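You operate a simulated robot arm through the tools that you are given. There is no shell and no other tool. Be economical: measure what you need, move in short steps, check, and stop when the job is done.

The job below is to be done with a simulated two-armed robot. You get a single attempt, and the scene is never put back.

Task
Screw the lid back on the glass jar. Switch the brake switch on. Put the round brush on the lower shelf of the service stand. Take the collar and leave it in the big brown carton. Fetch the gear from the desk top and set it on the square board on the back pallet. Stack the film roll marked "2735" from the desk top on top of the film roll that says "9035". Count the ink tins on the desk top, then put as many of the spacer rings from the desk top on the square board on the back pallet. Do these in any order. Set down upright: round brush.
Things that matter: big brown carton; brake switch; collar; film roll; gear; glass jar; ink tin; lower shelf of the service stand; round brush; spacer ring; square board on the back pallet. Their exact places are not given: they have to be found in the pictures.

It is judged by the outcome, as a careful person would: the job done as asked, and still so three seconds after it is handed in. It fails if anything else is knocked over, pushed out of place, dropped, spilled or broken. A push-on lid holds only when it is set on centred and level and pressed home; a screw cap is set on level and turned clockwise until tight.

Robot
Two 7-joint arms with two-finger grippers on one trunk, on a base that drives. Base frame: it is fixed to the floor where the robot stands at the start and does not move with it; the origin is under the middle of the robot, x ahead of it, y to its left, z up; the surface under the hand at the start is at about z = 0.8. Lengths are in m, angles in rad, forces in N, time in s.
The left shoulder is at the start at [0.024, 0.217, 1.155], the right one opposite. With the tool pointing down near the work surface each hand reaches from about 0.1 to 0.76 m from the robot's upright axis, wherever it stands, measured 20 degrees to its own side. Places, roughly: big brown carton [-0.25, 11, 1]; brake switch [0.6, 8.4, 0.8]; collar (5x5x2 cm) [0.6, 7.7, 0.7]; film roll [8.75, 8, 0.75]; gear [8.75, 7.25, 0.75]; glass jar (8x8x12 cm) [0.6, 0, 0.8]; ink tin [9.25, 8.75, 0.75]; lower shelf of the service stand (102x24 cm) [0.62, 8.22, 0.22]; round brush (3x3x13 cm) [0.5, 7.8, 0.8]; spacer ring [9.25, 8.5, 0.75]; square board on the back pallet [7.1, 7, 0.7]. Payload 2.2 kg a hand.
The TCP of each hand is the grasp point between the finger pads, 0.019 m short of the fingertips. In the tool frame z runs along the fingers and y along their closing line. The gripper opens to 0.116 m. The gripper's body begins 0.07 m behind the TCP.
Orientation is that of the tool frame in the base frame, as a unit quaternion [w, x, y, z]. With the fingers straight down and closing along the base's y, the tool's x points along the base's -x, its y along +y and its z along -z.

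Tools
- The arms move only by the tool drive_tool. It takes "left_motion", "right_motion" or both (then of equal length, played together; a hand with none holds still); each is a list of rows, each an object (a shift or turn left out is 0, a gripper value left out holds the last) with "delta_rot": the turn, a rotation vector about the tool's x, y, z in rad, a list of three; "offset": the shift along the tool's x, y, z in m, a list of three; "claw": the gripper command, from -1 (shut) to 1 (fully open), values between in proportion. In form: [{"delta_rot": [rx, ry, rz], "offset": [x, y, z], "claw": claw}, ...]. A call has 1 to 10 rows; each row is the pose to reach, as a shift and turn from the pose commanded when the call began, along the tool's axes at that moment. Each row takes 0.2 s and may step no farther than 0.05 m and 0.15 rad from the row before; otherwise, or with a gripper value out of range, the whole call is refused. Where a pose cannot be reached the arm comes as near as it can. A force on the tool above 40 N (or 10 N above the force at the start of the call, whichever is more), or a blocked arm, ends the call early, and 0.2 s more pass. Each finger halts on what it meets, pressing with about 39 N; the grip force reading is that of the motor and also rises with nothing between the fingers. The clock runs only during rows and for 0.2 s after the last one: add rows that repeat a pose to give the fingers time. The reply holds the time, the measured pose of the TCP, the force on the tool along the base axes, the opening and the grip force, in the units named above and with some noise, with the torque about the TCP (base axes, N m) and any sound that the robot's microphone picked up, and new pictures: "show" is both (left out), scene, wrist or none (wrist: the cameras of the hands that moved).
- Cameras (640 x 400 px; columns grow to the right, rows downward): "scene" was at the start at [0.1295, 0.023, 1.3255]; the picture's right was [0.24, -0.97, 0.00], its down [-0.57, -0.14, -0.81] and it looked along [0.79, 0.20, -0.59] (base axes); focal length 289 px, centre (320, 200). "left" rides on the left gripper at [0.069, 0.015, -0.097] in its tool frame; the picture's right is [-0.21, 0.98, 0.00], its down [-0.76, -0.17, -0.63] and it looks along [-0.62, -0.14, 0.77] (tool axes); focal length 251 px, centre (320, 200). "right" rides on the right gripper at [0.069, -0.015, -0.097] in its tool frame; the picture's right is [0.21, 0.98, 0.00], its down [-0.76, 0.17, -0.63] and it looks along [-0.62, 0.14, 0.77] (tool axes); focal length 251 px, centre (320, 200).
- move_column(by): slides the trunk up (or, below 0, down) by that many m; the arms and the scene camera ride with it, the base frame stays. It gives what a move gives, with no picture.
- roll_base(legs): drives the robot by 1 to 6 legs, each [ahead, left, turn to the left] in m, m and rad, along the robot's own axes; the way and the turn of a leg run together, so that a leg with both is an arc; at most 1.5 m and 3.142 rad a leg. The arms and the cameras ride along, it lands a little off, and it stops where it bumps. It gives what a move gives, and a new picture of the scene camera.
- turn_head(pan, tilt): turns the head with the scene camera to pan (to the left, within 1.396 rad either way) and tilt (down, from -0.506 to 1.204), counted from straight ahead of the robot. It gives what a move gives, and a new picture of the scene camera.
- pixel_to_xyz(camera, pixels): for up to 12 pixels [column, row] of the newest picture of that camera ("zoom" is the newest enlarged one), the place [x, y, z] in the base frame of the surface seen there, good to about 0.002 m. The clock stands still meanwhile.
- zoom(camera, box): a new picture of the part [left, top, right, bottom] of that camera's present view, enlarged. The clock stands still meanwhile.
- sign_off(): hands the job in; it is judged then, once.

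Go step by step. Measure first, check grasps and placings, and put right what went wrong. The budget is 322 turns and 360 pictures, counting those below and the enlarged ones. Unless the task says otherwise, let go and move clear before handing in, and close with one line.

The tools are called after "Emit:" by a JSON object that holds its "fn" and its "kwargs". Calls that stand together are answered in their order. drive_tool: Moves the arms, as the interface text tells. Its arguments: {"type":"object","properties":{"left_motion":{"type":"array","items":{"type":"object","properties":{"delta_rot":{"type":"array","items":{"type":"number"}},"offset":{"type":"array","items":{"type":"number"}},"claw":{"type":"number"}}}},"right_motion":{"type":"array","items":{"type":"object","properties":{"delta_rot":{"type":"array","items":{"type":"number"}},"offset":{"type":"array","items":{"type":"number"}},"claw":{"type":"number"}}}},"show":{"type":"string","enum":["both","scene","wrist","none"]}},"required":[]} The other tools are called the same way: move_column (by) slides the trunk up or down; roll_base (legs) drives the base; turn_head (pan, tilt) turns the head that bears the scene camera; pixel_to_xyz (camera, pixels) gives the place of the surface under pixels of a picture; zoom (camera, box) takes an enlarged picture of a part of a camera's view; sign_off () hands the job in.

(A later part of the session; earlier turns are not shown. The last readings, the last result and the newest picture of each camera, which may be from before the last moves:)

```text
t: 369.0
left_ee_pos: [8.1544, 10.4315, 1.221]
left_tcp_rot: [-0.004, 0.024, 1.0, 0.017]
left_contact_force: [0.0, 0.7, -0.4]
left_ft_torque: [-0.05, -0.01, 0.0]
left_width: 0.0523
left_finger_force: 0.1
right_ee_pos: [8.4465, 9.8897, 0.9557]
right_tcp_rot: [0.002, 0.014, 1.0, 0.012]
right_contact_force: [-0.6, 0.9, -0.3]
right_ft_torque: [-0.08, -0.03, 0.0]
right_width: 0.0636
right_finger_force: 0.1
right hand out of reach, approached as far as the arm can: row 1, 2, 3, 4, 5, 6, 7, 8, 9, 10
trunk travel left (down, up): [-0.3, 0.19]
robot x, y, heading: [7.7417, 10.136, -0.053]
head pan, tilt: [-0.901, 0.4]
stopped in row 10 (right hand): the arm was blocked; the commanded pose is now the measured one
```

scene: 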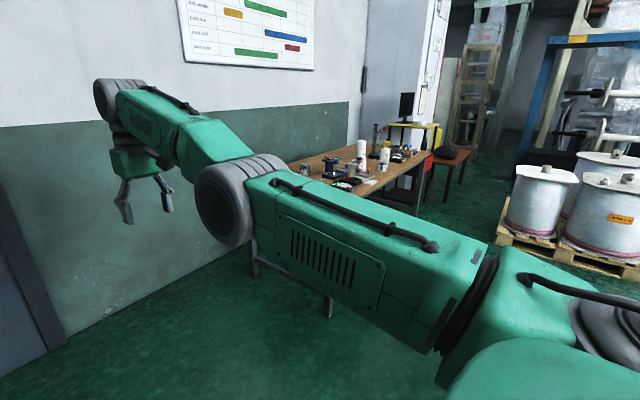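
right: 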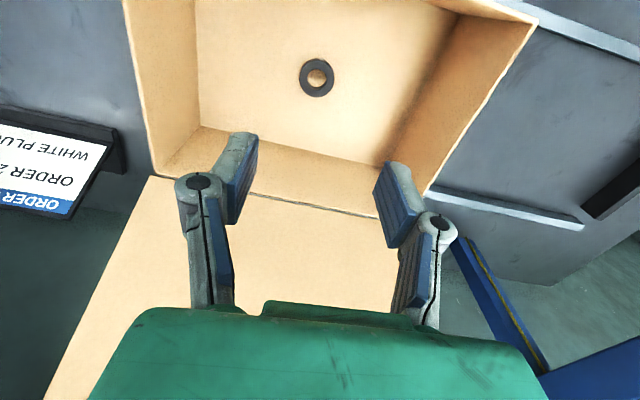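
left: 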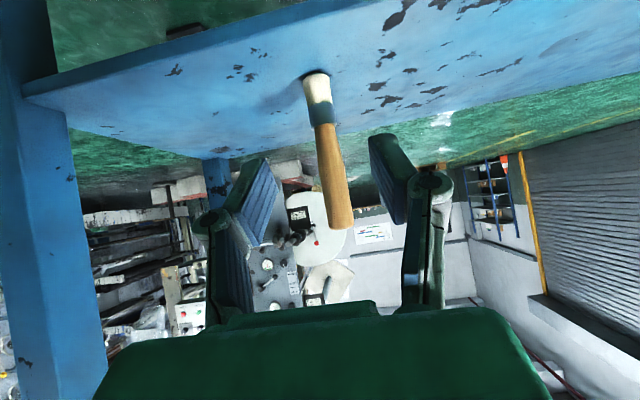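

Still stuck. I'll try freeing the wrist by yawing the tool while retracting.

Emit:
{"fn": "drive_tool", "kwargs": {"right_motion": [{"delta_rot": [0, 0, 0.13]}, {"delta_rot": [0, 0, 0.26]}, {"delta_rot": [0, 0, 0.39]}, {"delta_rot": [0, 0, 0.52]}, {"offset": [0.03, 0, 0], "delta_rot": [0, 0, 0.52]}, {"offset": [0.06, 0, 0], "delta_rot": [0, 0, 0.52]}, {"offset": [0.09, 0, 0], "delta_rot": [0, 0, 0.52]}], "show": "none"}}

Emit:
{"fn": "turn_head", "kwargs": {"pan": -0.7, "tilt": 0.1}}

```text
t: 370.6
left_ee_pos: [8.1537, 10.4101, 1.2282]
left_tcp_rot: [-0.002, 0.025, 0.999, 0.026]
left_contact_force: [0.1, -0.4, -1.0]
left_ft_torque: [0.02, 0.05, 0.01]
left_width: 0.0524
left_finger_force: 0.1
right_ee_pos: [8.4464, 9.8734, 0.9558]
right_tcp_rot: [0.0, 0.274, 0.962, 0.019]
right_contact_force: [-0.2, -0.2, -0.3]
right_ft_torque: [0.06, -0.01, -0.01]
right_width: 0.0638
right_finger_force: 0.1
right hand out of reach, approached as far as the arm can: row 5, 6, 7
trunk travel left (down, up): [-0.3, 0.19]
robot x, y, heading: [7.7415, 10.1357, -0.057]
head pan, tilt: [-0.901, 0.4]
```

```text
t: 371.4
left_ee_pos: [8.1529, 10.4021, 1.2303]
left_tcp_rot: [-0.001, 0.026, 0.999, 0.028]
left_contact_force: [0.2, -0.5, 0.1]
left_ft_torque: [0.06, -0.02, 0.02]
left_width: 0.0522
left_finger_force: 0.0
right_ee_pos: [8.4481, 9.8651, 0.9565]
right_tcp_rot: [-0.001, 0.274, 0.961, 0.021]
right_contact_force: [-0.2, -0.7, -0.7]
right_ft_torque: [0.07, 0.03, 0.01]
right_width: 0.0639
right_finger_force: 0.1
trunk travel left (down, up): [-0.3, 0.19]
robot x, y, heading: [7.734, 10.1319, -0.061]
head pan, tilt: [-0.7, 0.099]
```

scene: 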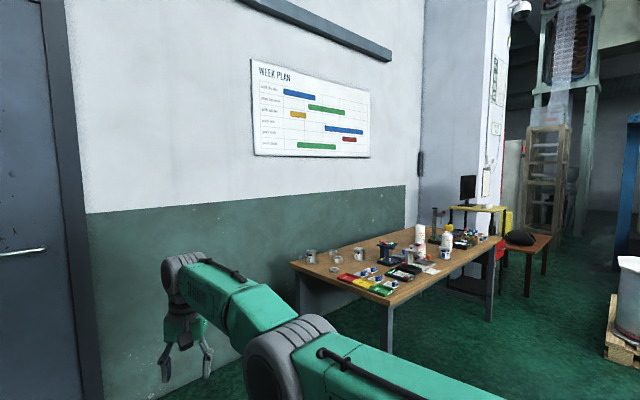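

I'll look at the right arm itself to see what's blocking.

Emit:
{"fn": "turn_head", "kwargs": {"pan": -1.2, "tilt": 0.75}}

```text
t: 372.4
left_ee_pos: [8.1543, 10.4282, 1.2234]
left_tcp_rot: [-0.004, 0.024, 1.0, 0.018]
left_contact_force: [0.6, 0.0, 0.3]
left_ft_torque: [-0.03, 0.03, 0.0]
left_width: 0.0525
left_finger_force: 0.0
right_ee_pos: [8.4493, 9.8888, 0.9596]
right_tcp_rot: [0.001, 0.273, 0.962, 0.013]
right_contact_force: [-0.4, 0.1, 0.4]
right_ft_torque: [-0.01, 0.0, 0.02]
right_width: 0.0641
right_finger_force: 0.0
trunk travel left (down, up): [-0.3, 0.19]
robot x, y, heading: [7.7353, 10.1372, -0.058]
head pan, tilt: [-1.201, 0.75]
```

scene: 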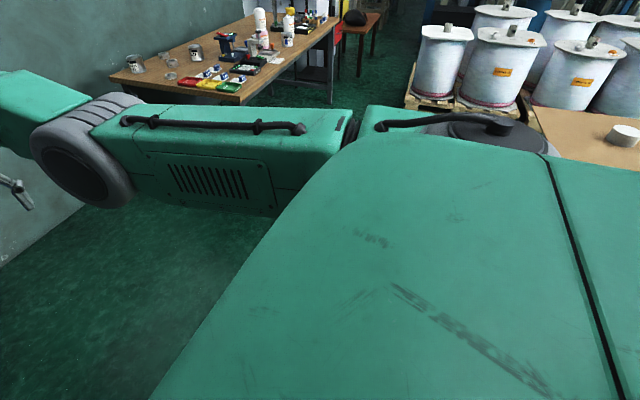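

Perhaps the elbow flipped below the line and the wrist is at its limit. I'll pitch the tool forward to free it.

Emit:
{"fn": "drive_tool", "kwargs": {"right_motion": [{"delta_rot": [0, 0, -0.13]}, {"delta_rot": [0, 0, -0.26]}, {"delta_rot": [0, 0, -0.39]}, {"delta_rot": [0, 0, -0.52]}, {"delta_rot": [0, 0, -0.52]}], "show": "none"}}

Emit:
{"fn": "drive_tool", "kwargs": {"right_motion": [{"delta_rot": [0, -0.13, 0]}, {"delta_rot": [0, -0.26, 0]}, {"delta_rot": [0, -0.39, 0]}, {"delta_rot": [0, -0.52, 0]}, {"delta_rot": [0, -0.65, 0]}, {"delta_rot": [0, -0.78, 0]}, {"delta_rot": [0, -0.9, 0]}, {"delta_rot": [0, -0.9, 0]}], "show": "none"}}

```text
t: 373.6
left_ee_pos: [8.1542, 10.429, 1.2262]
left_tcp_rot: [0.001, 0.025, 1.0, 0.018]
left_contact_force: [-1.2, -0.4, 0.6]
left_ft_torque: [0.02, -0.02, 0.0]
left_width: 0.0521
left_finger_force: 0.0
right_ee_pos: [8.4486, 9.8897, 0.9575]
right_tcp_rot: [0.005, 0.016, 1.0, 0.013]
right_contact_force: [0.5, -0.1, 0.1]
right_ft_torque: [0.0, 0.0, 0.03]
right_width: 0.0639
right_finger_force: 0.0
trunk travel left (down, up): [-0.3, 0.19]
robot x, y, heading: [7.7397, 10.1374, -0.053]
head pan, tilt: [-1.201, 0.75]
```

```text
t: 375.4
left_ee_pos: [8.1532, 10.4172, 1.2278]
left_tcp_rot: [0.001, 0.024, 0.999, 0.022]
left_contact_force: [1.4, -1.5, 0.4]
left_ft_torque: [-0.04, 0.0, 0.02]
left_width: 0.0522
left_finger_force: 0.0
right_ee_pos: [8.6035, 9.901, 0.9423]
right_tcp_rot: [0.441, 0.022, 0.897, 0.007]
right_contact_force: [-0.1, -0.4, 0.5]
right_ft_torque: [-0.02, 0.02, 0.03]
right_width: 0.0637
right_finger_force: 0.0
right hand out of reach, approached as far as the arm can: row 1, 2, 3, 4, 5, 6, 7, 8
trunk travel left (down, up): [-0.3, 0.19]
robot x, y, heading: [7.7351, 10.134, -0.058]
head pan, tilt: [-1.201, 0.75]
```

The wrist can't retract because the arm is exactly straight. A sideways inward sweep should make the elbow bend.

Emit:
{"fn": "drive_tool", "kwargs": {"right_motion": [{"offset": [0, 0.045, 0]}, {"offset": [0, 0.09, 0]}, {"offset": [0, 0.135, 0]}, {"offset": [0, 0.18, 0]}, {"offset": [0, 0.225, 0]}, {"offset": [0, 0.27, 0]}, {"offset": [0, 0.27, -0.04]}, {"offset": [0, 0.27, -0.08]}, {"offset": [0, 0.27, -0.12]}, {"offset": [0, 0.27, -0.16]}], "show": "none"}}

```text
t: 377.6
left_ee_pos: [8.1528, 10.4277, 1.2268]
left_tcp_rot: [0.002, 0.025, 0.999, 0.02]
left_contact_force: [-0.7, 0.3, -0.3]
left_ft_torque: [-0.02, -0.02, -0.01]
left_width: 0.0521
left_finger_force: 0.1
right_ee_pos: [8.4797, 10.1717, 1.047]
right_tcp_rot: [0.439, 0.026, 0.898, 0.004]
right_contact_force: [-0.1, -0.1, -0.3]
right_ft_torque: [-0.02, -0.02, -0.07]
right_width: 0.0641
right_finger_force: 0.0
right hand out of reach, approached as far as the arm can: row 2, 3, 4, 5, 6, 7, 8
trunk travel left (down, up): [-0.3, 0.19]
robot x, y, heading: [7.7377, 10.1348, -0.051]
head pan, tilt: [-1.201, 0.75]
```

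It's free now. Continue retracting, then straighten the tool and bring it back to the right.

Emit:
{"fn": "drive_tool", "kwargs": {"right_motion": [{"offset": [0.02, -0.01, -0.04]}, {"offset": [0.04, -0.03, -0.07], "delta_rot": [0, 0.1, 0]}, {"offset": [0.06, -0.06, -0.09], "delta_rot": [0, 0.2, 0]}, {"offset": [0.08, -0.09, -0.1], "delta_rot": [0, 0.3, 0]}, {"offset": [0.1, -0.12, -0.1], "delta_rot": [0, 0.42, 0]}, {"offset": [0.11, -0.15, -0.1], "delta_rot": [0, 0.54, 0]}, {"offset": [0.12, -0.18, -0.1], "delta_rot": [0, 0.66, 0]}, {"offset": [0.13, -0.21, -0.1], "delta_rot": [0, 0.78, 0]}, {"offset": [0.13, -0.24, -0.1], "delta_rot": [0, 0.9, 0]}, {"offset": [0.13, -0.27, -0.1], "delta_rot": [0, 0.91, 0]}], "show": "none"}}

```text
t: 378.4
left_ee_pos: [8.1509, 10.417, 1.2258]
left_tcp_rot: [-0.002, 0.026, 0.999, 0.022]
left_contact_force: [-0.5, -0.5, 0.2]
left_ft_torque: [-0.02, -0.01, -0.01]
left_width: 0.0522
left_finger_force: 0.0
right_ee_pos: [8.3534, 10.1025, 0.9594]
right_tcp_rot: [0.28, 0.041, 0.959, 0.014]
right_contact_force: [-0.6, 0.6, 1.2]
right_ft_torque: [0.0, -0.05, 0.04]
right_width: 0.064
right_finger_force: 0.1
trunk travel left (down, up): [-0.3, 0.19]
robot x, y, heading: [7.7369, 10.1311, -0.059]
head pan, tilt: [-1.201, 0.75]
stopped in row 3 (right hand): the arm was blocked; the commanded pose is now the measured one
```

Emit:
{"fn": "drive_tool", "kwargs": {"right_motion": [{"offset": [0.0, -0.03, -0.01]}, {"offset": [0.0, -0.06, -0.02]}, {"offset": [0.02, -0.09, -0.02], "delta_rot": [0, 0.08, 0]}, {"offset": [0.04, -0.12, -0.02], "delta_rot": [0, 0.16, 0]}, {"offset": [0.06, -0.15, -0.02], "delta_rot": [0, 0.24, 0]}, {"offset": [0.08, -0.18, -0.02], "delta_rot": [0, 0.32, 0]}, {"offset": [0.1, -0.2, -0.02], "delta_rot": [0, 0.4, 0]}, {"offset": [0.12, -0.22, -0.02], "delta_rot": [0, 0.48, 0]}, {"offset": [0.14, -0.22, -0.02], "delta_rot": [0, 0.55, 0]}, {"offset": [0.14, -0.22, -0.02], "delta_rot": [0, 0.56, 0]}], "show": "none"}}

```text
t: 380.6
left_ee_pos: [8.1507, 10.4177, 1.2253]
left_tcp_rot: [-0.001, 0.025, 0.999, 0.022]
left_contact_force: [-0.2, 0.3, 0.2]
left_ft_torque: [0.0, -0.01, 0.0]
left_width: 0.0524
left_finger_force: 0.1
right_ee_pos: [8.2072, 9.9, 0.8904]
right_tcp_rot: [0.004, 0.035, 0.999, 0.023]
right_contact_force: [0.6, 0.0, -0.2]
right_ft_torque: [-0.02, 0.03, -0.02]
right_width: 0.064
right_finger_force: 0.1
trunk travel left (down, up): [-0.3, 0.19]
robot x, y, heading: [7.7391, 10.1303, -0.062]
head pan, tilt: [-1.201, 0.75]
```

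The right arm is healthy again. Raise it to z≈1.07 and slide the base to the desk front (y≈8.35), looking at the desk.

Emit:
{"fn": "drive_tool", "kwargs": {"right_motion": [{"offset": [0, 0, -0.04], "delta_rot": [0, 0, -0.03]}, {"offset": [0, 0, -0.08], "delta_rot": [0, 0, -0.06]}, {"offset": [0, 0, -0.12], "delta_rot": [0, 0, -0.07]}, {"offset": [0, 0, -0.16], "delta_rot": [0, 0, -0.07]}, {"offset": [0, 0, -0.18], "delta_rot": [0, 0, -0.07]}], "show": "none"}}

Emit:
{"fn": "roll_base", "kwargs": {"legs": [[0, -0.95, 0.06], [0, -0.9, 0]]}}

Emit:
{"fn": "turn_head", "kwargs": {"pan": 0, "tilt": 0.6}}

```text
t: 381.9
left_ee_pos: [8.1507, 10.4167, 1.2266]
left_tcp_rot: [-0.001, 0.025, 0.999, 0.022]
left_contact_force: [1.0, -0.1, 0.6]
left_ft_torque: [0.0, -0.03, 0.02]
left_width: 0.0522
left_finger_force: 0.1
right_ee_pos: [8.2069, 9.8878, 1.0713]
right_tcp_rot: [0.005, -0.002, 1.0, 0.023]
right_contact_force: [0.5, -0.5, 0.0]
right_ft_torque: [-0.01, 0.06, -0.03]
right_width: 0.0637
right_finger_force: 0.1
trunk travel left (down, up): [-0.3, 0.19]
robot x, y, heading: [7.7404, 10.1313, -0.055]
head pan, tilt: [-1.201, 0.75]
```

```text
t: 391.0
left_ee_pos: [8.1072, 8.6603, 1.2189]
left_tcp_rot: [-0.001, 0.001, 1.0, 0.009]
left_contact_force: [-1.0, 1.5, -0.1]
left_ft_torque: [-0.09, -0.01, 0.02]
left_width: 0.0522
left_finger_force: 0.1
right_ee_pos: [8.1879, 8.1329, 1.0746]
right_tcp_rot: [0.005, -0.025, 1.0, 0.011]
right_contact_force: [-0.2, 0.6, 1.0]
right_ft_torque: [-0.06, 0.03, 0.01]
right_width: 0.0637
right_finger_force: 0.0
trunk travel left (down, up): [-0.3, 0.19]
robot x, y, heading: [7.7054, 8.3311, -0.011]
head pan, tilt: [-1.201, 0.75]
```

scene: 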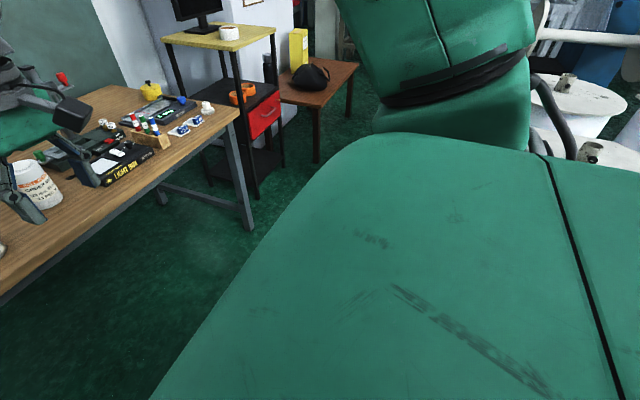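

```text
t: 392.4
left_ee_pos: [8.1056, 8.6131, 1.2269]
left_tcp_rot: [-0.006, 0.002, 1.0, 0.028]
left_contact_force: [-0.5, -0.7, -0.3]
left_ft_torque: [0.08, 0.02, 0.05]
left_width: 0.0522
left_finger_force: 0.0
right_ee_pos: [8.1856, 8.089, 1.069]
right_tcp_rot: [0.007, -0.024, 0.999, 0.029]
right_contact_force: [0.5, -0.6, 0.8]
right_ft_torque: [0.05, -0.01, 0.01]
right_width: 0.0634
right_finger_force: 0.1
trunk travel left (down, up): [-0.3, 0.19]
robot x, y, heading: [7.707, 8.3273, -0.003]
head pan, tilt: [0.0, 0.6]
```

scene: 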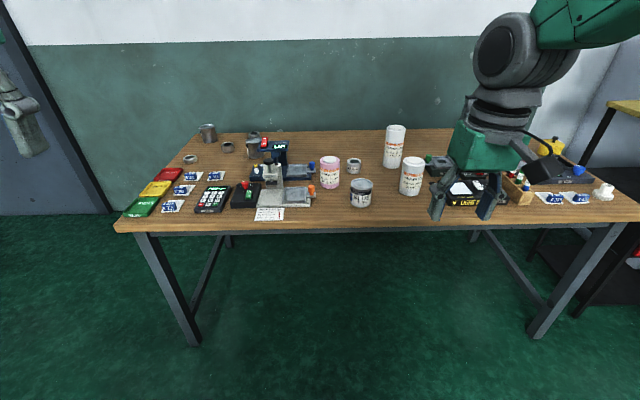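

The desk is in view. I'll zoom left and right halves.

Emit:
{"fn": "zoom", "kwargs": {"camera": "scene", "box": [120, 110, 330, 230]}}

Emit:
{"fn": "zoom", "kwargs": {"camera": "scene", "box": [300, 110, 480, 220]}}

Emit:
{"fn": "zoom", "kwargs": {"camera": "scene", "box": [420, 120, 630, 220]}}

```text
3.05 times, centred on (225, 170) of scene
```

zoom: 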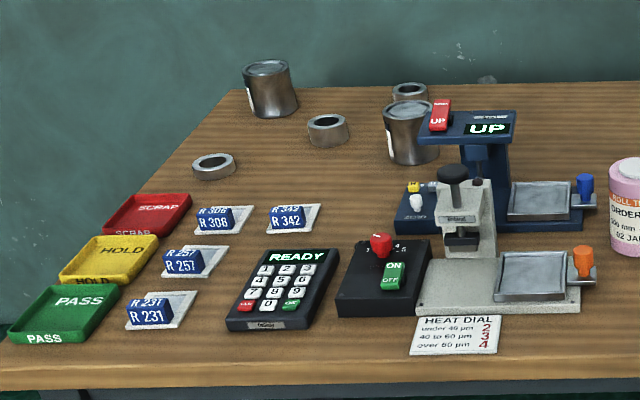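

```text
3.56 times, centred on (390, 165) of scene
```

zoom: 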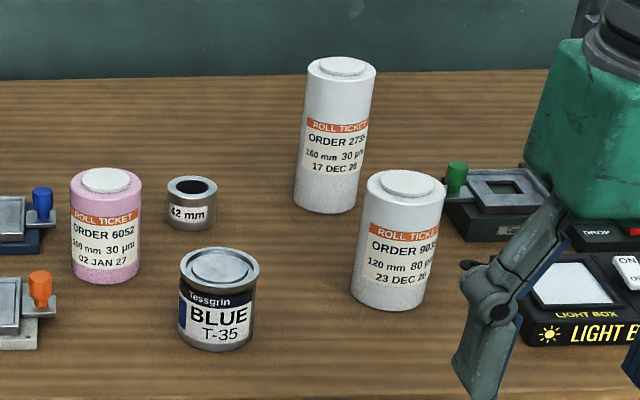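

```text
3.05 times, centred on (525, 170) of scene
```

zoom: 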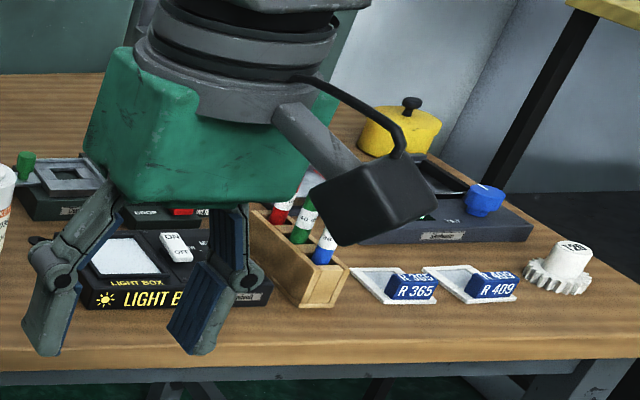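

I see rolls 2735, 9035(?), 6052 (pink), a BLUE tin, two more tins, rings, and the gear (right end). I'll get coordinates.

Emit:
{"fn": "pixel_to_xyz", "kwargs": {"camera": "scene", "pixels": [[395, 128], [394, 160], [412, 160], [411, 185], [360, 190], [353, 165], [190, 158], [228, 146], [254, 140], [209, 132], [603, 190], [329, 170]]}}

Emit:
{"fn": "drive_tool", "kwargs": {"right_motion": [{"offset": [0, -0.04, -0.02]}, {"offset": [0, -0.08, -0.04]}, {"offset": [0, -0.12, -0.04]}, {"offset": [0, -0.16, -0.04]}, {"offset": [0, -0.2, -0.04]}, {"offset": [0, -0.24, -0.04]}], "show": "none"}}

Emit:
{"fn": "zoom", "kwargs": {"camera": "scene", "box": [330, 110, 500, 220]}}

```text
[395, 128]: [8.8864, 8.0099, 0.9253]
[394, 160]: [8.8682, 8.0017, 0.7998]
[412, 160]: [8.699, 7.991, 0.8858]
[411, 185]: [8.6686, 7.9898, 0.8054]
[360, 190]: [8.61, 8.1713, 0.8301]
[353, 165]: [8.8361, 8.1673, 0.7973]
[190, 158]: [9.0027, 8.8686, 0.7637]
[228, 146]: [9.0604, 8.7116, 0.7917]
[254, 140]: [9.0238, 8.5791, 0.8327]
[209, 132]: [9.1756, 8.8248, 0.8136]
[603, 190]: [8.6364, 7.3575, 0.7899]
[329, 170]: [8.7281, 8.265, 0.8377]
```

```text
t: 393.8
left_ee_pos: [8.1042, 8.6366, 1.2257]
left_tcp_rot: [-0.002, 0.001, 1.0, 0.02]
left_contact_force: [-0.7, 1.2, -0.3]
left_ft_torque: [0.02, 0.0, -0.02]
left_width: 0.0521
left_finger_force: 0.1
right_ee_pos: [8.1971, 7.871, 1.1028]
right_tcp_rot: [0.006, -0.026, 0.999, 0.02]
right_contact_force: [0.0, 0.0, 0.1]
right_ft_torque: [-0.01, 0.0, 0.02]
right_width: 0.0639
right_finger_force: 0.1
trunk travel left (down, up): [-0.3, 0.19]
robot x, y, heading: [7.7044, 8.3309, -0.013]
head pan, tilt: [0.0, 0.6]
```

```text
3.64 times, centred on (415, 165) of scene
```

zoom: 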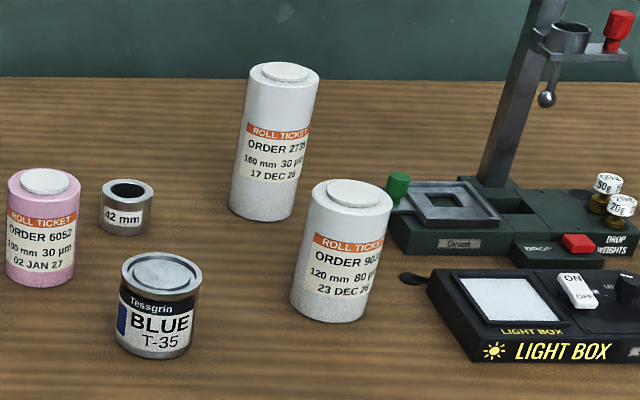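

I'll check the tall tester post's position and then drive closer.

Emit:
{"fn": "pixel_to_xyz", "kwargs": {"camera": "scene", "pixels": [[496, 118], [472, 140], [478, 115], [480, 100], [487, 122], [275, 150], [320, 170]]}}

Emit:
{"fn": "roll_base", "kwargs": {"legs": [[0.4, 0.05, 0.01]]}}

Emit:
{"fn": "turn_head", "kwargs": {"pan": 0.25, "tilt": 0.75}}

```text
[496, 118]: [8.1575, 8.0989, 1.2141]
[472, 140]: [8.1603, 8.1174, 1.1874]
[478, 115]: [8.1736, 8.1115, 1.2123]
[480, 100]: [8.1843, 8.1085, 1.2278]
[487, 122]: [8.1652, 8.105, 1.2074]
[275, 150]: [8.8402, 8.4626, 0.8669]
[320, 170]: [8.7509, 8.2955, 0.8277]
```

```text
t: 396.3
left_ee_pos: [8.4937, 8.7238, 1.2189]
left_tcp_rot: [-0.003, -0.008, 1.0, 0.009]
left_contact_force: [0.3, 2.0, -0.1]
left_ft_torque: [-0.17, -0.01, 0.01]
left_width: 0.0523
left_finger_force: 0.1
right_ee_pos: [8.5998, 7.9567, 1.113]
right_tcp_rot: [0.006, -0.035, 0.999, 0.01]
right_contact_force: [0.7, 1.0, 0.7]
right_ft_torque: [-0.16, 0.08, 0.01]
right_width: 0.0639
right_finger_force: 0.1
trunk travel left (down, up): [-0.3, 0.19]
robot x, y, heading: [8.1023, 8.385, 0.011]
head pan, tilt: [0.0, 0.6]
```

scene: 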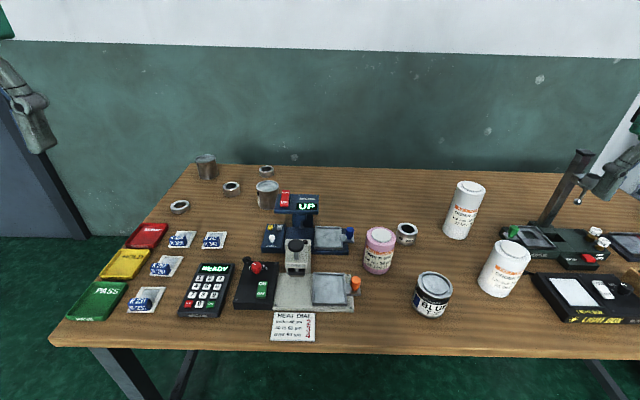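

```text
t: 397.0
left_ee_pos: [8.4925, 8.7243, 1.2168]
left_tcp_rot: [-0.007, -0.009, 1.0, 0.01]
left_contact_force: [-0.9, 0.0, 0.3]
left_ft_torque: [-0.04, 0.02, -0.01]
left_width: 0.0523
left_finger_force: 0.0
right_ee_pos: [8.5986, 7.9598, 1.1125]
right_tcp_rot: [0.007, -0.038, 0.999, 0.012]
right_contact_force: [-0.2, 0.8, 0.6]
right_ft_torque: [-0.08, 0.03, -0.03]
right_width: 0.0638
right_finger_force: 0.0
trunk travel left (down, up): [-0.3, 0.19]
robot x, y, heading: [8.102, 8.3899, 0.005]
head pan, tilt: [0.25, 0.75]
```

scene: 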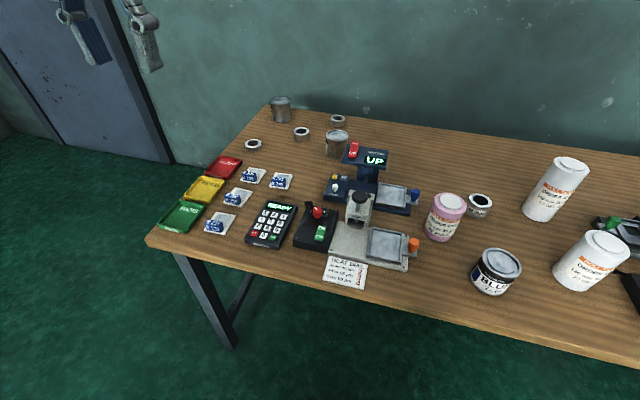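

Emit:
{"fn": "zoom", "kwargs": {"camera": "scene", "box": [230, 85, 370, 175]}}

Emit:
{"fn": "zoom", "kwargs": {"camera": "scene", "box": [420, 140, 640, 310]}}

Emit:
{"fn": "pixel_to_xyz", "kwargs": {"camera": "scene", "pixels": [[253, 140], [301, 128], [338, 115], [280, 99], [336, 132], [480, 196], [498, 258], [572, 163], [607, 237], [450, 200], [471, 212], [489, 212]]}}

```text
4.44 times, centred on (300, 130) of scene
```

zoom: 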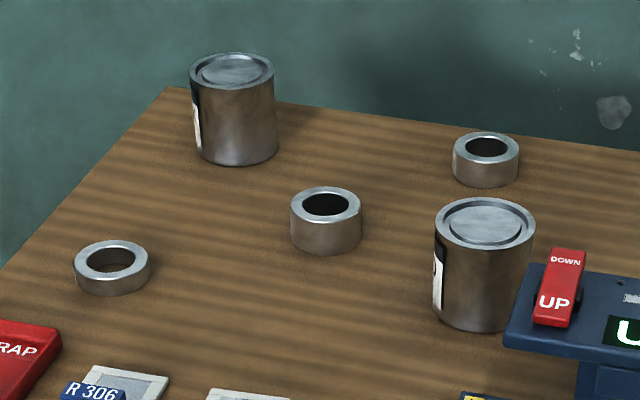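

```text
2.35 times, centred on (530, 225) of scene
```

zoom: 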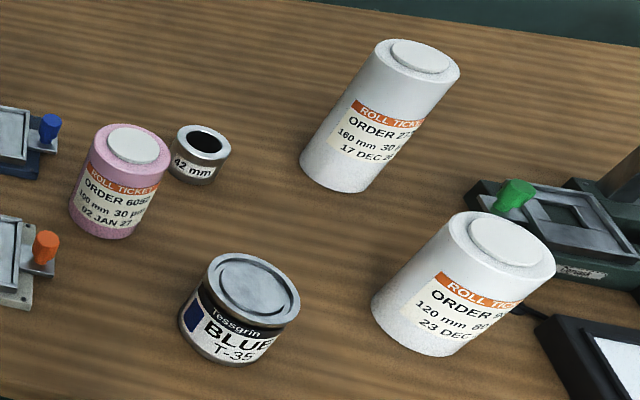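

```text
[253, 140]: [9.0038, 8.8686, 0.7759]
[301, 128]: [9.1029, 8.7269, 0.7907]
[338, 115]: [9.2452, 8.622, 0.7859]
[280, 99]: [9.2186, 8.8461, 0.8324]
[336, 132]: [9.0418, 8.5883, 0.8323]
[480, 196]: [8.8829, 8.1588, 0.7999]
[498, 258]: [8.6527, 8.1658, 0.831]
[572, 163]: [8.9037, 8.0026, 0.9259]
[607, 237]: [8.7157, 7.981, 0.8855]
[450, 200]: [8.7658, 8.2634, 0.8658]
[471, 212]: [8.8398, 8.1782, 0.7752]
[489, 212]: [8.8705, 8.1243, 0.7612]
```

Three tins (BLUE plus two at the back) and four rings (one marked 42 mm) so far. First the film rolls: centre the right hand and drive to reach them.

Emit:
{"fn": "drive_tool", "kwargs": {"right_motion": [{"offset": [0, 0.04, 0]}, {"offset": [0, 0.08, 0]}, {"offset": [0, 0.12, 0]}, {"offset": [0, 0.16, 0]}, {"offset": [0, 0.2, 0]}, {"offset": [0, 0.2, 0]}], "show": "none"}}

Emit:
{"fn": "roll_base", "kwargs": {"legs": [[0.13, -0.13, 0]]}}

Emit:
{"fn": "drive_tool", "kwargs": {"right_motion": [{"offset": [0, 0, 0], "claw": 1}, {"offset": [0, 0, 0]}, {"offset": [0, 0, 0]}], "show": "wrist"}}

```text
t: 398.6
left_ee_pos: [8.492, 8.7052, 1.2161]
left_tcp_rot: [-0.013, -0.008, 1.0, 0.015]
left_contact_force: [0.1, 1.3, -0.6]
left_ft_torque: [-0.08, -0.02, 0.02]
left_width: 0.0521
left_finger_force: 0.0
right_ee_pos: [8.5783, 8.1397, 1.1149]
right_tcp_rot: [0.009, -0.034, 0.999, 0.016]
right_contact_force: [-0.3, 0.9, 0.4]
right_ft_torque: [-0.12, -0.01, 0.0]
right_width: 0.064
right_finger_force: 0.0
trunk travel left (down, up): [-0.3, 0.19]
robot x, y, heading: [8.106, 8.38, 0.004]
head pan, tilt: [0.25, 0.75]
stopped in row 6 (right hand): the arm was blocked; the commanded pose is now the measured one
```

```text
t: 400.1
left_ee_pos: [8.6223, 8.5398, 1.2262]
left_tcp_rot: [-0.008, -0.006, 0.999, 0.031]
left_contact_force: [0.5, -0.9, -0.9]
left_ft_torque: [0.06, 0.01, -0.01]
left_width: 0.0521
left_finger_force: 0.0
right_ee_pos: [8.708, 7.9766, 1.1085]
right_tcp_rot: [0.008, -0.033, 0.999, 0.029]
right_contact_force: [-0.8, -1.8, 0.1]
right_ft_torque: [0.08, -0.01, 0.01]
right_width: 0.0639
right_finger_force: 0.1
trunk travel left (down, up): [-0.3, 0.19]
robot x, y, heading: [8.2284, 8.2473, 0.009]
head pan, tilt: [0.25, 0.75]
```

scene: 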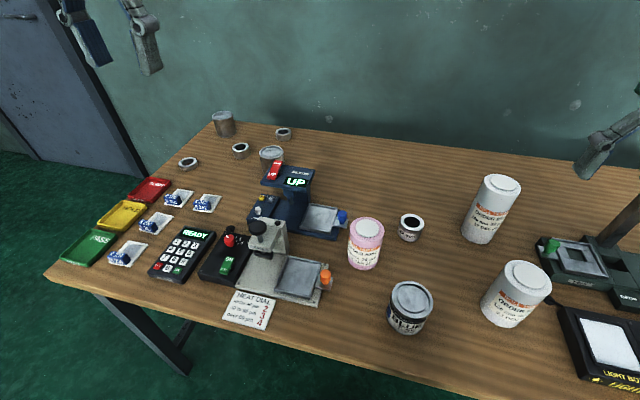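

```text
t: 400.9
left_ee_pos: [8.6198, 8.5414, 1.2233]
left_tcp_rot: [-0.011, -0.005, 1.0, 0.029]
left_contact_force: [-0.1, -1.3, -0.3]
left_ft_torque: [0.05, 0.02, -0.02]
left_width: 0.052
left_finger_force: 0.1
right_ee_pos: [8.7059, 7.9781, 1.1104]
right_tcp_rot: [0.007, -0.032, 0.999, 0.028]
right_contact_force: [-0.2, -0.7, 0.3]
right_ft_torque: [0.01, 0.01, -0.04]
right_width: 0.1157
right_finger_force: 0.0
trunk travel left (down, up): [-0.3, 0.19]
robot x, y, heading: [8.2351, 8.2429, 0.005]
head pan, tilt: [0.25, 0.75]
```

right: 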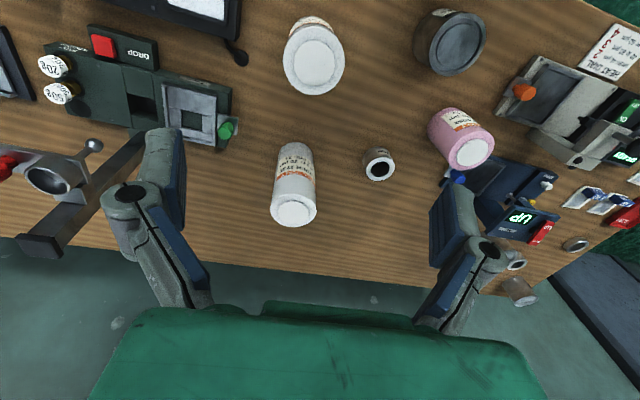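

Good view: 9035 at (316,60), 2735 at (295,200). I'll measure them and the tester's post.

Emit:
{"fn": "pixel_to_xyz", "kwargs": {"camera": "right", "pixels": [[293, 213], [273, 212], [315, 212], [294, 223], [283, 200], [315, 66], [286, 60], [343, 60], [314, 92], [40, 245], [100, 190], [25, 175]]}}

Emit:
{"fn": "zoom", "kwargs": {"camera": "right", "box": [240, 0, 380, 240]}}

```text
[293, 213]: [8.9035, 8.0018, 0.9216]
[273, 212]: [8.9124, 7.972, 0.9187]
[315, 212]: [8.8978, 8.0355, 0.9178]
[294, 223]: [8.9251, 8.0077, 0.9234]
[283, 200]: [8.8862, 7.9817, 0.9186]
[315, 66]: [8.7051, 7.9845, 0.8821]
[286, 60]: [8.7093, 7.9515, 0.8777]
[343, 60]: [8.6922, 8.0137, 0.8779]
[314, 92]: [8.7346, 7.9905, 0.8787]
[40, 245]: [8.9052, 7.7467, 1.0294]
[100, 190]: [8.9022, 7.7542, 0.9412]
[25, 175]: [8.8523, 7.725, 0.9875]
```

```text
1.67 times, centred on (310, 120) of right
```

zoom: 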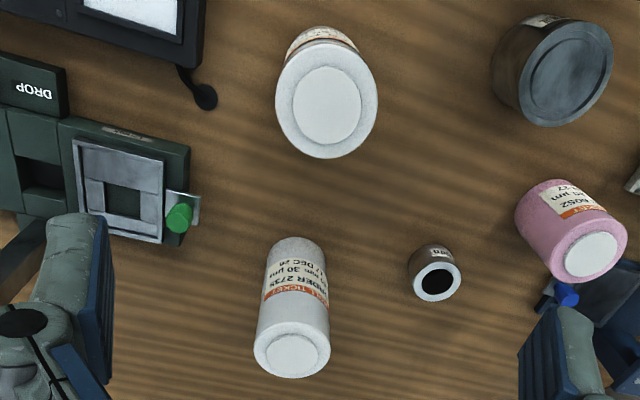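

2735 is centred at (8.904, 8.0035), top 0.918; 9035 at (8.702, 7.983), top 0.882. My body is leaning slightly (tool tilt 0.056). I'll move above 2735 and level the tool.

Emit:
{"fn": "drive_tool", "kwargs": {"right_motion": [{"offset": [-0.04, 0.005, 0.0], "delta_rot": [0.014, 0.004, 0]}, {"offset": [-0.08, 0.01, 0.0], "delta_rot": [0.028, 0.008, 0]}, {"offset": [-0.12, 0.013, 0.02], "delta_rot": [0.042, 0.012, 0]}, {"offset": [-0.16, 0.013, 0.04], "delta_rot": [0.055, 0.0155, 0]}, {"offset": [-0.197, 0.013, 0.06], "delta_rot": [0.055, 0.0155, 0]}, {"offset": [-0.197, 0.013, 0.08], "delta_rot": [0.055, 0.0155, 0]}, {"offset": [-0.197, 0.013, 0.08], "delta_rot": [0.055, 0.0155, 0]}, {"offset": [-0.197, 0.013, 0.08], "delta_rot": [0.055, 0.0155, 0]}], "show": "wrist"}}

```text
t: 402.8
left_ee_pos: [8.6214, 8.5425, 1.2219]
left_tcp_rot: [-0.013, -0.004, 1.0, 0.028]
left_contact_force: [-0.6, -0.5, 0.5]
left_ft_torque: [0.04, -0.02, 0.0]
left_width: 0.0523
left_finger_force: 0.1
right_ee_pos: [8.9058, 8.0062, 1.0321]
right_tcp_rot: [0.001, -0.032, 0.999, -0.001]
right_contact_force: [-0.1, -0.5, -0.8]
right_ft_torque: [0.05, 0.0, -0.02]
right_width: 0.116
right_finger_force: 0.1
trunk travel left (down, up): [-0.3, 0.19]
robot x, y, heading: [8.2332, 8.2431, 0.004]
head pan, tilt: [0.25, 0.75]
```

right: 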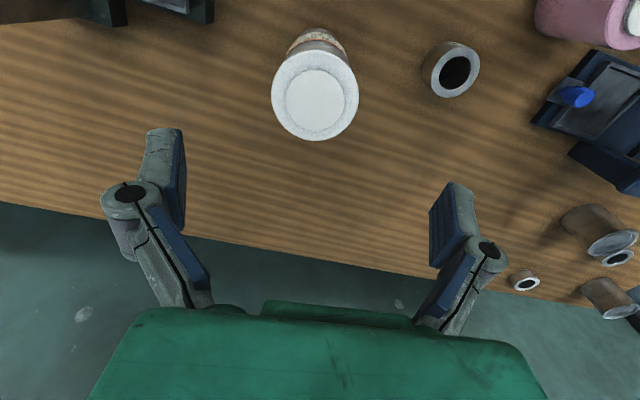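

Emit:
{"fn": "pixel_to_xyz", "kwargs": {"camera": "right", "pixels": [[275, 95], [355, 95], [315, 138], [290, 60], [340, 60], [288, 128], [342, 128], [400, 60]]}}

```text
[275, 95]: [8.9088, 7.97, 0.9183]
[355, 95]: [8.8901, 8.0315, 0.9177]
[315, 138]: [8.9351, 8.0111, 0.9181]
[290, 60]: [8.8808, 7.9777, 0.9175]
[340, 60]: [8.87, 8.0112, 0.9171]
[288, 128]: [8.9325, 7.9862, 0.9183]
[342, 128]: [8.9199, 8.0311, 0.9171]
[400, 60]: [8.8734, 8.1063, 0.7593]
```

The roll's centre is (8.903, 8.0025). Descend around it.

Emit:
{"fn": "drive_tool", "kwargs": {"right_motion": [{"offset": [0.003, -0.0037, 0.0]}, {"offset": [0.003, -0.0037, 0.04]}, {"offset": [0.003, -0.0037, 0.08]}, {"offset": [0.003, -0.0037, 0.12]}, {"offset": [0.003, -0.0037, 0.155]}, {"offset": [0.003, -0.0037, 0.155]}, {"offset": [0.003, -0.0037, 0.155]}], "show": "none"}}

```text
t: 404.4
left_ee_pos: [8.6211, 8.5537, 1.2189]
left_tcp_rot: [-0.013, -0.006, 1.0, 0.023]
left_contact_force: [-1.0, 0.4, 0.4]
left_ft_torque: [0.0, -0.03, 0.0]
left_width: 0.0523
left_finger_force: 0.0
right_ee_pos: [8.9022, 8.0146, 0.8826]
right_tcp_rot: [0.001, -0.033, 0.999, -0.005]
right_contact_force: [0.3, -0.5, 0.4]
right_ft_torque: [0.02, -0.02, 0.01]
right_width: 0.1161
right_finger_force: 0.0
trunk travel left (down, up): [-0.3, 0.19]
robot x, y, heading: [8.2316, 8.2475, 0.004]
head pan, tilt: [0.25, 0.75]
```

Lean shifted y by +12 mm; correct and close gently.

Emit:
{"fn": "drive_tool", "kwargs": {"right_motion": [{"offset": [0, -0.012, 0.006]}, {"offset": [0, -0.012, 0.006]}, {"offset": [0, -0.012, 0.006]}], "show": "none"}}

Emit:
{"fn": "drive_tool", "kwargs": {"right_motion": [{"claw": 0.7}, {"claw": 0.4}, {"claw": 0.25}, {"claw": 0.18}, {"claw": 0.12}, {"claw": 0.0}, {"claw": -0.2}, {"claw": -0.2}], "show": "wrist"}}

```text
t: 405.1
left_ee_pos: [8.621, 8.5585, 1.2175]
left_tcp_rot: [-0.014, -0.006, 1.0, 0.022]
left_contact_force: [-0.3, -0.3, 0.3]
left_ft_torque: [-0.03, -0.04, 0.0]
left_width: 0.0524
left_finger_force: 0.1
right_ee_pos: [8.9014, 8.0077, 0.8779]
right_tcp_rot: [0.001, -0.033, 0.999, -0.006]
right_contact_force: [0.3, 0.3, -0.6]
right_ft_torque: [0.01, -0.03, -0.01]
right_width: 0.1161
right_finger_force: 0.1
trunk travel left (down, up): [-0.3, 0.19]
robot x, y, heading: [8.2343, 8.245, 0.003]
head pan, tilt: [0.25, 0.75]
```

```text
t: 406.9
left_ee_pos: [8.6184, 8.5568, 1.2219]
left_tcp_rot: [-0.009, -0.006, 1.0, 0.022]
left_contact_force: [1.0, 0.0, 0.2]
left_ft_torque: [0.01, 0.0, 0.0]
left_width: 0.0521
left_finger_force: 0.0
right_ee_pos: [8.9006, 8.0036, 0.8808]
right_tcp_rot: [0.005, -0.032, 0.999, -0.006]
right_contact_force: [2.4, -2.6, 32.1]
right_ft_torque: [0.83, -0.11, -0.03]
right_width: 0.0735
right_finger_force: 39.0
trunk travel left (down, up): [-0.3, 0.19]
robot x, y, heading: [8.2299, 8.2474, 0.004]
head pan, tilt: [0.25, 0.75]
```

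right: 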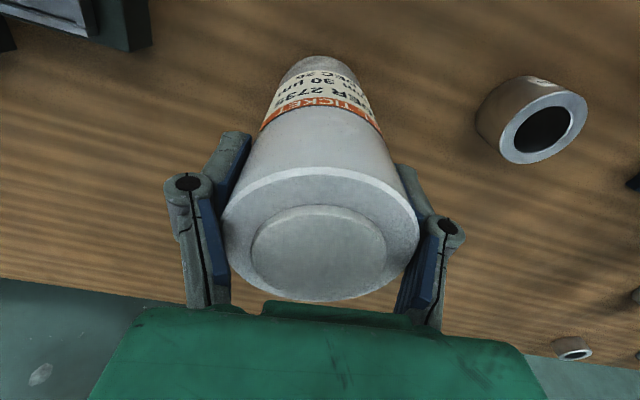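

Gripped (0.0735). Lift 0.16 m.

Emit:
{"fn": "drive_tool", "kwargs": {"right_motion": [{"offset": [0, 0, -0.02]}, {"offset": [0, 0, -0.05]}, {"offset": [0, 0, -0.08]}, {"offset": [0, 0, -0.11]}, {"offset": [0, 0, -0.14]}, {"offset": [0, 0, -0.165]}, {"offset": [0, 0, -0.165]}, {"offset": [0, 0, -0.165]}], "show": "wrist"}}

```text
t: 408.8
left_ee_pos: [8.6221, 8.5557, 1.2167]
left_tcp_rot: [-0.015, -0.005, 1.0, 0.024]
left_contact_force: [-0.9, 0.0, -0.2]
left_ft_torque: [-0.03, -0.03, 0.0]
left_width: 0.0524
left_finger_force: 0.1
right_ee_pos: [8.9005, 8.0051, 1.0417]
right_tcp_rot: [0.001, -0.033, 0.999, -0.005]
right_contact_force: [0.9, -0.1, -5.2]
right_ft_torque: [-0.01, 0.01, 0.02]
right_width: 0.0729
right_finger_force: 39.1
trunk travel left (down, up): [-0.3, 0.19]
robot x, y, heading: [8.2326, 8.2456, 0.004]
head pan, tilt: [0.25, 0.75]
```

right: 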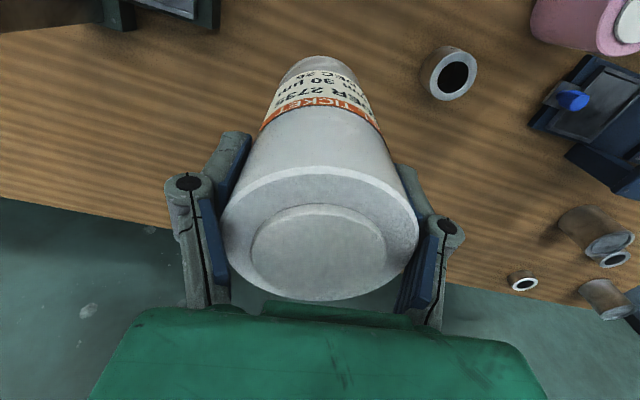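

Held (5 N). Carry it over roll 9035 at (8.702, 7.983).

Emit:
{"fn": "drive_tool", "kwargs": {"right_motion": [{"offset": [0.04, -0.002, 0]}, {"offset": [0.08, -0.004, 0]}, {"offset": [0.12, -0.006, 0]}, {"offset": [0.16, -0.008, 0]}, {"offset": [0.1996, -0.009, 0]}, {"offset": [0.1996, -0.009, 0]}, {"offset": [0.1996, -0.009, 0]}, {"offset": [0.1996, -0.009, 0]}], "show": "none"}}

Emit:
{"fn": "turn_head", "kwargs": {"pan": -0.3, "tilt": 0.75}}

Emit:
{"fn": "zoom", "kwargs": {"camera": "scene", "box": [260, 100, 460, 300]}}

```text
t: 410.6
left_ee_pos: [8.621, 8.5545, 1.2186]
left_tcp_rot: [-0.013, -0.005, 1.0, 0.023]
left_contact_force: [0.6, 0.6, 0.0]
left_ft_torque: [0.0, -0.03, 0.0]
left_width: 0.0523
left_finger_force: 0.0
right_ee_pos: [8.7002, 7.9824, 1.0414]
right_tcp_rot: [0.001, -0.032, 0.999, -0.005]
right_contact_force: [-0.1, -0.8, -5.3]
right_ft_torque: [0.0, 0.02, -0.01]
right_width: 0.0725
right_finger_force: 38.8
trunk travel left (down, up): [-0.3, 0.19]
robot x, y, heading: [8.2316, 8.2421, 0.009]
head pan, tilt: [0.25, 0.75]
```

```text
t: 411.5
left_ee_pos: [8.622, 8.5548, 1.2184]
left_tcp_rot: [-0.013, -0.006, 1.0, 0.023]
left_contact_force: [-1.2, -0.4, -0.8]
left_ft_torque: [0.02, 0.02, 0.0]
left_width: 0.0522
left_finger_force: 0.1
right_ee_pos: [8.6994, 7.9826, 1.043]
right_tcp_rot: [0.0, -0.032, 0.999, -0.004]
right_contact_force: [0.4, 0.9, -5.1]
right_ft_torque: [0.02, 0.01, -0.01]
right_width: 0.0727
right_finger_force: 39.2
trunk travel left (down, up): [-0.3, 0.19]
robot x, y, heading: [8.2334, 8.2481, 0.005]
head pan, tilt: [-0.3, 0.75]
```

scene: 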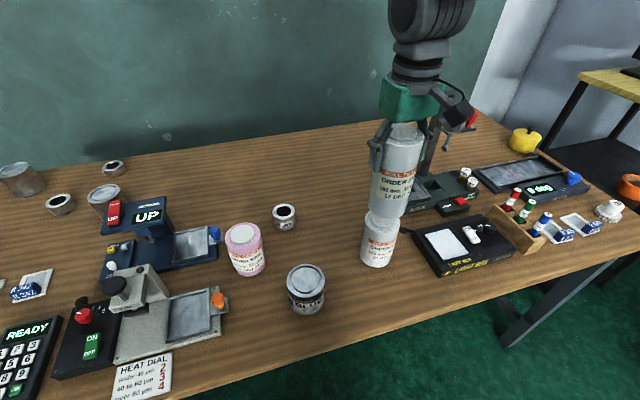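

```text
2.00 times, centred on (360, 200) of scene
```

zoom: 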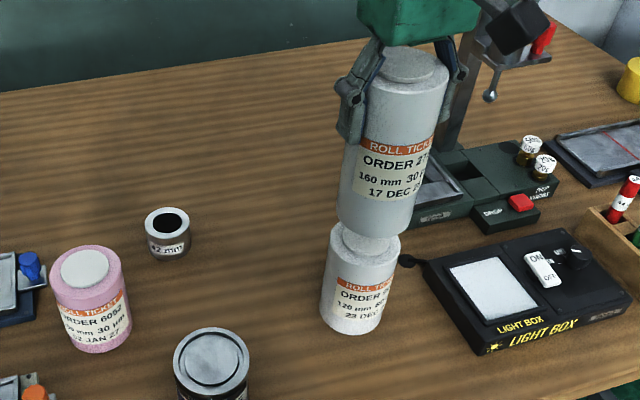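

I'll measure both rolls' sides to verify alignment.

Emit:
{"fn": "pixel_to_xyz", "kwargs": {"camera": "zoom", "pixels": [[335, 270], [350, 285], [365, 285], [380, 280], [392, 270], [350, 190], [365, 205], [385, 210], [405, 205], [422, 190]]}}

```text
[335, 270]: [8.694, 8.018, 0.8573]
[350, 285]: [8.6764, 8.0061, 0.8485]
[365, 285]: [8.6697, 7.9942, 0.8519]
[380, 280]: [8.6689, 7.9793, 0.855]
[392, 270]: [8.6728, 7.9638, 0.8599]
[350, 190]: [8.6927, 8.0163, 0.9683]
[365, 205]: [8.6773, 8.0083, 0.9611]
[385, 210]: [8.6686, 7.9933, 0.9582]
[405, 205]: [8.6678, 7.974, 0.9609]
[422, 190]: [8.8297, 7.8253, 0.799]
```

Aligned within 2 mm. Lower 3.3 cm, then creep.

Emit:
{"fn": "drive_tool", "kwargs": {"right_motion": [{"offset": [-0.001, 0.001, 0.012]}, {"offset": [-0.001, 0.001, 0.024]}, {"offset": [-0.001, 0.001, 0.033]}, {"offset": [-0.001, 0.001, 0.033]}, {"offset": [-0.001, 0.001, 0.033]}], "show": "none"}}

Emit:
{"fn": "drive_tool", "kwargs": {"right_motion": [{"offset": [0, 0, 0.002]}, {"offset": [0, 0, 0.004]}, {"offset": [0, 0, 0.004]}], "show": "none"}}

```text
t: 412.7
left_ee_pos: [8.6207, 8.5549, 1.2191]
left_tcp_rot: [-0.013, -0.005, 1.0, 0.023]
left_contact_force: [0.4, 0.0, 0.4]
left_ft_torque: [0.0, 0.0, 0.0]
left_width: 0.0523
left_finger_force: 0.0
right_ee_pos: [8.7041, 7.9833, 1.0056]
right_tcp_rot: [0.0, -0.033, 0.999, -0.005]
right_contact_force: [0.2, -0.3, -3.1]
right_ft_torque: [0.03, 0.01, -0.01]
right_width: 0.0727
right_finger_force: 38.5
trunk travel left (down, up): [-0.3, 0.19]
robot x, y, heading: [8.2338, 8.2431, 0.008]
head pan, tilt: [-0.3, 0.75]
```

```text
t: 413.5
left_ee_pos: [8.6186, 8.5559, 1.2221]
left_tcp_rot: [-0.01, -0.007, 1.0, 0.023]
left_contact_force: [-0.1, -0.9, -0.3]
left_ft_torque: [0.0, 0.01, 0.01]
left_width: 0.0523
left_finger_force: 0.1
right_ee_pos: [8.7027, 7.9851, 1.006]
right_tcp_rot: [0.003, -0.032, 0.999, -0.007]
right_contact_force: [0.1, -2.2, 23.3]
right_ft_torque: [0.28, 0.04, 0.01]
right_width: 0.0728
right_finger_force: 39.2
trunk travel left (down, up): [-0.3, 0.19]
robot x, y, heading: [8.2318, 8.2467, 0.007]
head pan, tilt: [-0.3, 0.75]
```

Contact made. Ease up 3.5 mm and release slowly.

Emit:
{"fn": "drive_tool", "kwargs": {"right_motion": [{"offset": [0, 0, -0.0035]}, {"offset": [0, 0, -0.0035]}, {"offset": [0, 0, -0.0035]}], "show": "none"}}

Emit:
{"fn": "drive_tool", "kwargs": {"right_motion": [{"claw": 0.24}, {"claw": 0.26}, {"claw": 0.27}, {"claw": 0.28}, {"claw": 0.3}, {"claw": 0.33}, {"claw": 0.4}, {"claw": 0.5}, {"claw": 0.7}, {"claw": 0.9}], "show": "wrist"}}

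```text
t: 414.3
left_ee_pos: [8.6202, 8.5549, 1.2196]
left_tcp_rot: [-0.012, -0.006, 1.0, 0.023]
left_contact_force: [0.2, -0.5, -0.2]
left_ft_torque: [0.0, 0.0, -0.02]
left_width: 0.052
left_finger_force: 0.1
right_ee_pos: [8.7016, 7.9843, 1.0065]
right_tcp_rot: [-0.001, -0.032, 0.999, -0.005]
right_contact_force: [-1.8, 0.9, -1.6]
right_ft_torque: [0.09, 0.04, 0.02]
right_width: 0.0726
right_finger_force: 38.7
trunk travel left (down, up): [-0.3, 0.19]
robot x, y, heading: [8.2306, 8.2458, 0.009]
head pan, tilt: [-0.3, 0.75]
```

```text
t: 416.5
left_ee_pos: [8.6213, 8.5549, 1.2207]
left_tcp_rot: [-0.011, -0.006, 1.0, 0.023]
left_contact_force: [0.4, -0.3, 0.0]
left_ft_torque: [-0.01, 0.01, 0.0]
left_width: 0.0524
left_finger_force: 0.0
right_ee_pos: [8.7032, 7.9833, 1.0071]
right_tcp_rot: [0.001, -0.033, 0.999, -0.006]
right_contact_force: [0.5, -0.6, 0.6]
right_ft_torque: [0.02, -0.01, -0.02]
right_width: 0.1103
right_finger_force: 0.1
trunk travel left (down, up): [-0.3, 0.19]
robot x, y, heading: [8.2365, 8.2461, 0.011]
head pan, tilt: [-0.3, 0.75]
```

right: 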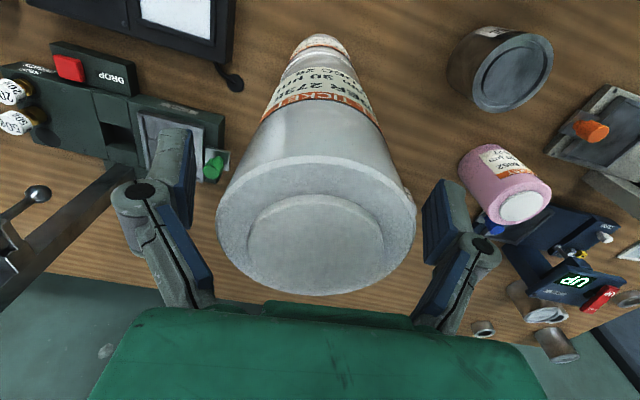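

Released; the stack stands. Lift the hand clear, back away and check.

Emit:
{"fn": "drive_tool", "kwargs": {"right_motion": [{"offset": [0, 0, -0.03]}, {"offset": [0, 0, -0.06]}, {"offset": [0, 0, -0.09]}, {"offset": [0, 0, -0.115]}], "show": "none"}}

Emit:
{"fn": "roll_base", "kwargs": {"legs": [[-0.3, 0, 0], [0, -0.45, 0]]}}

```text
t: 417.5
left_ee_pos: [8.6199, 8.5561, 1.2201]
left_tcp_rot: [-0.012, -0.006, 1.0, 0.023]
left_contact_force: [-0.4, -0.2, 0.1]
left_ft_torque: [0.01, 0.01, 0.0]
left_width: 0.0521
left_finger_force: 0.0
right_ee_pos: [8.7035, 7.9846, 1.1252]
right_tcp_rot: [0.002, -0.033, 0.999, -0.006]
right_contact_force: [-0.8, -0.3, 0.1]
right_ft_torque: [0.05, 0.02, -0.02]
right_width: 0.1104
right_finger_force: 0.0
trunk travel left (down, up): [-0.3, 0.19]
robot x, y, heading: [8.2346, 8.2434, 0.01]
head pan, tilt: [-0.3, 0.75]
```

```text
t: 421.9
left_ee_pos: [8.3178, 8.1124, 1.2188]
left_tcp_rot: [-0.013, -0.011, 1.0, 0.022]
left_contact_force: [-0.4, 0.2, -0.2]
left_ft_torque: [0.0, -0.02, 0.03]
left_width: 0.0522
left_finger_force: 0.0
right_ee_pos: [8.4056, 7.5425, 1.1244]
right_tcp_rot: [0.001, -0.037, 0.999, -0.006]
right_contact_force: [0.6, 0.9, 0.3]
right_ft_torque: [-0.01, -0.01, 0.02]
right_width: 0.1104
right_finger_force: 0.0
trunk travel left (down, up): [-0.3, 0.19]
robot x, y, heading: [7.9354, 7.7978, 0.01]
head pan, tilt: [-0.3, 0.75]
```

scene: 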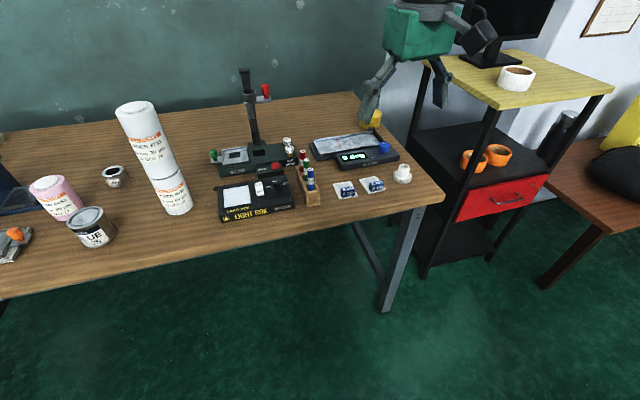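

The stack is fine, and there are no further tins on the right: 3 tins in all. Next, the left hand takes the 42 mm ring. Drive in and move the left hand over it.

Emit:
{"fn": "roll_base", "kwargs": {"legs": [[0.25, 0.13, -0.01]]}}

Emit:
{"fn": "drive_tool", "kwargs": {"left_motion": [{"offset": [-0.04, -0.02, 0.02], "claw": 0.5}, {"offset": [-0.08, -0.035, 0.04]}, {"offset": [-0.12, -0.05, 0.06]}, {"offset": [-0.16, -0.065, 0.09]}, {"offset": [-0.2, -0.08, 0.12]}, {"offset": [-0.24, -0.09, 0.15]}, {"offset": [-0.26, -0.09, 0.19]}, {"offset": [-0.26, -0.09, 0.22]}, {"offset": [-0.26, -0.09, 0.25]}, {"offset": [-0.26, -0.09, 0.25]}], "show": "wrist"}}

```text
t: 423.9
left_ee_pos: [8.5667, 8.2407, 1.2174]
left_tcp_rot: [-0.013, -0.005, 1.0, 0.022]
left_contact_force: [-0.3, -0.1, -0.1]
left_ft_torque: [-0.01, 0.03, -0.01]
left_width: 0.0523
left_finger_force: 0.1
right_ee_pos: [8.6497, 7.6701, 1.1244]
right_tcp_rot: [0.002, -0.031, 0.999, -0.006]
right_contact_force: [-0.5, 0.7, -0.3]
right_ft_torque: [0.02, 0.02, -0.02]
right_width: 0.11
right_finger_force: 0.2
trunk travel left (down, up): [-0.3, 0.19]
robot x, y, heading: [8.1762, 7.9293, 0.005]
head pan, tilt: [-0.3, 0.75]
```

scene: 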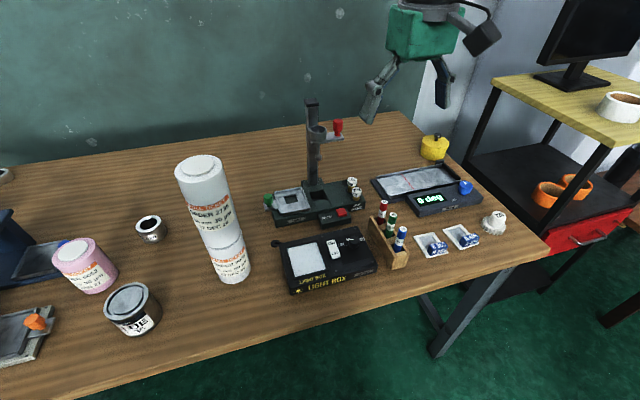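

```text
refused: row 4 steps farther than a row can; nothing moved
```

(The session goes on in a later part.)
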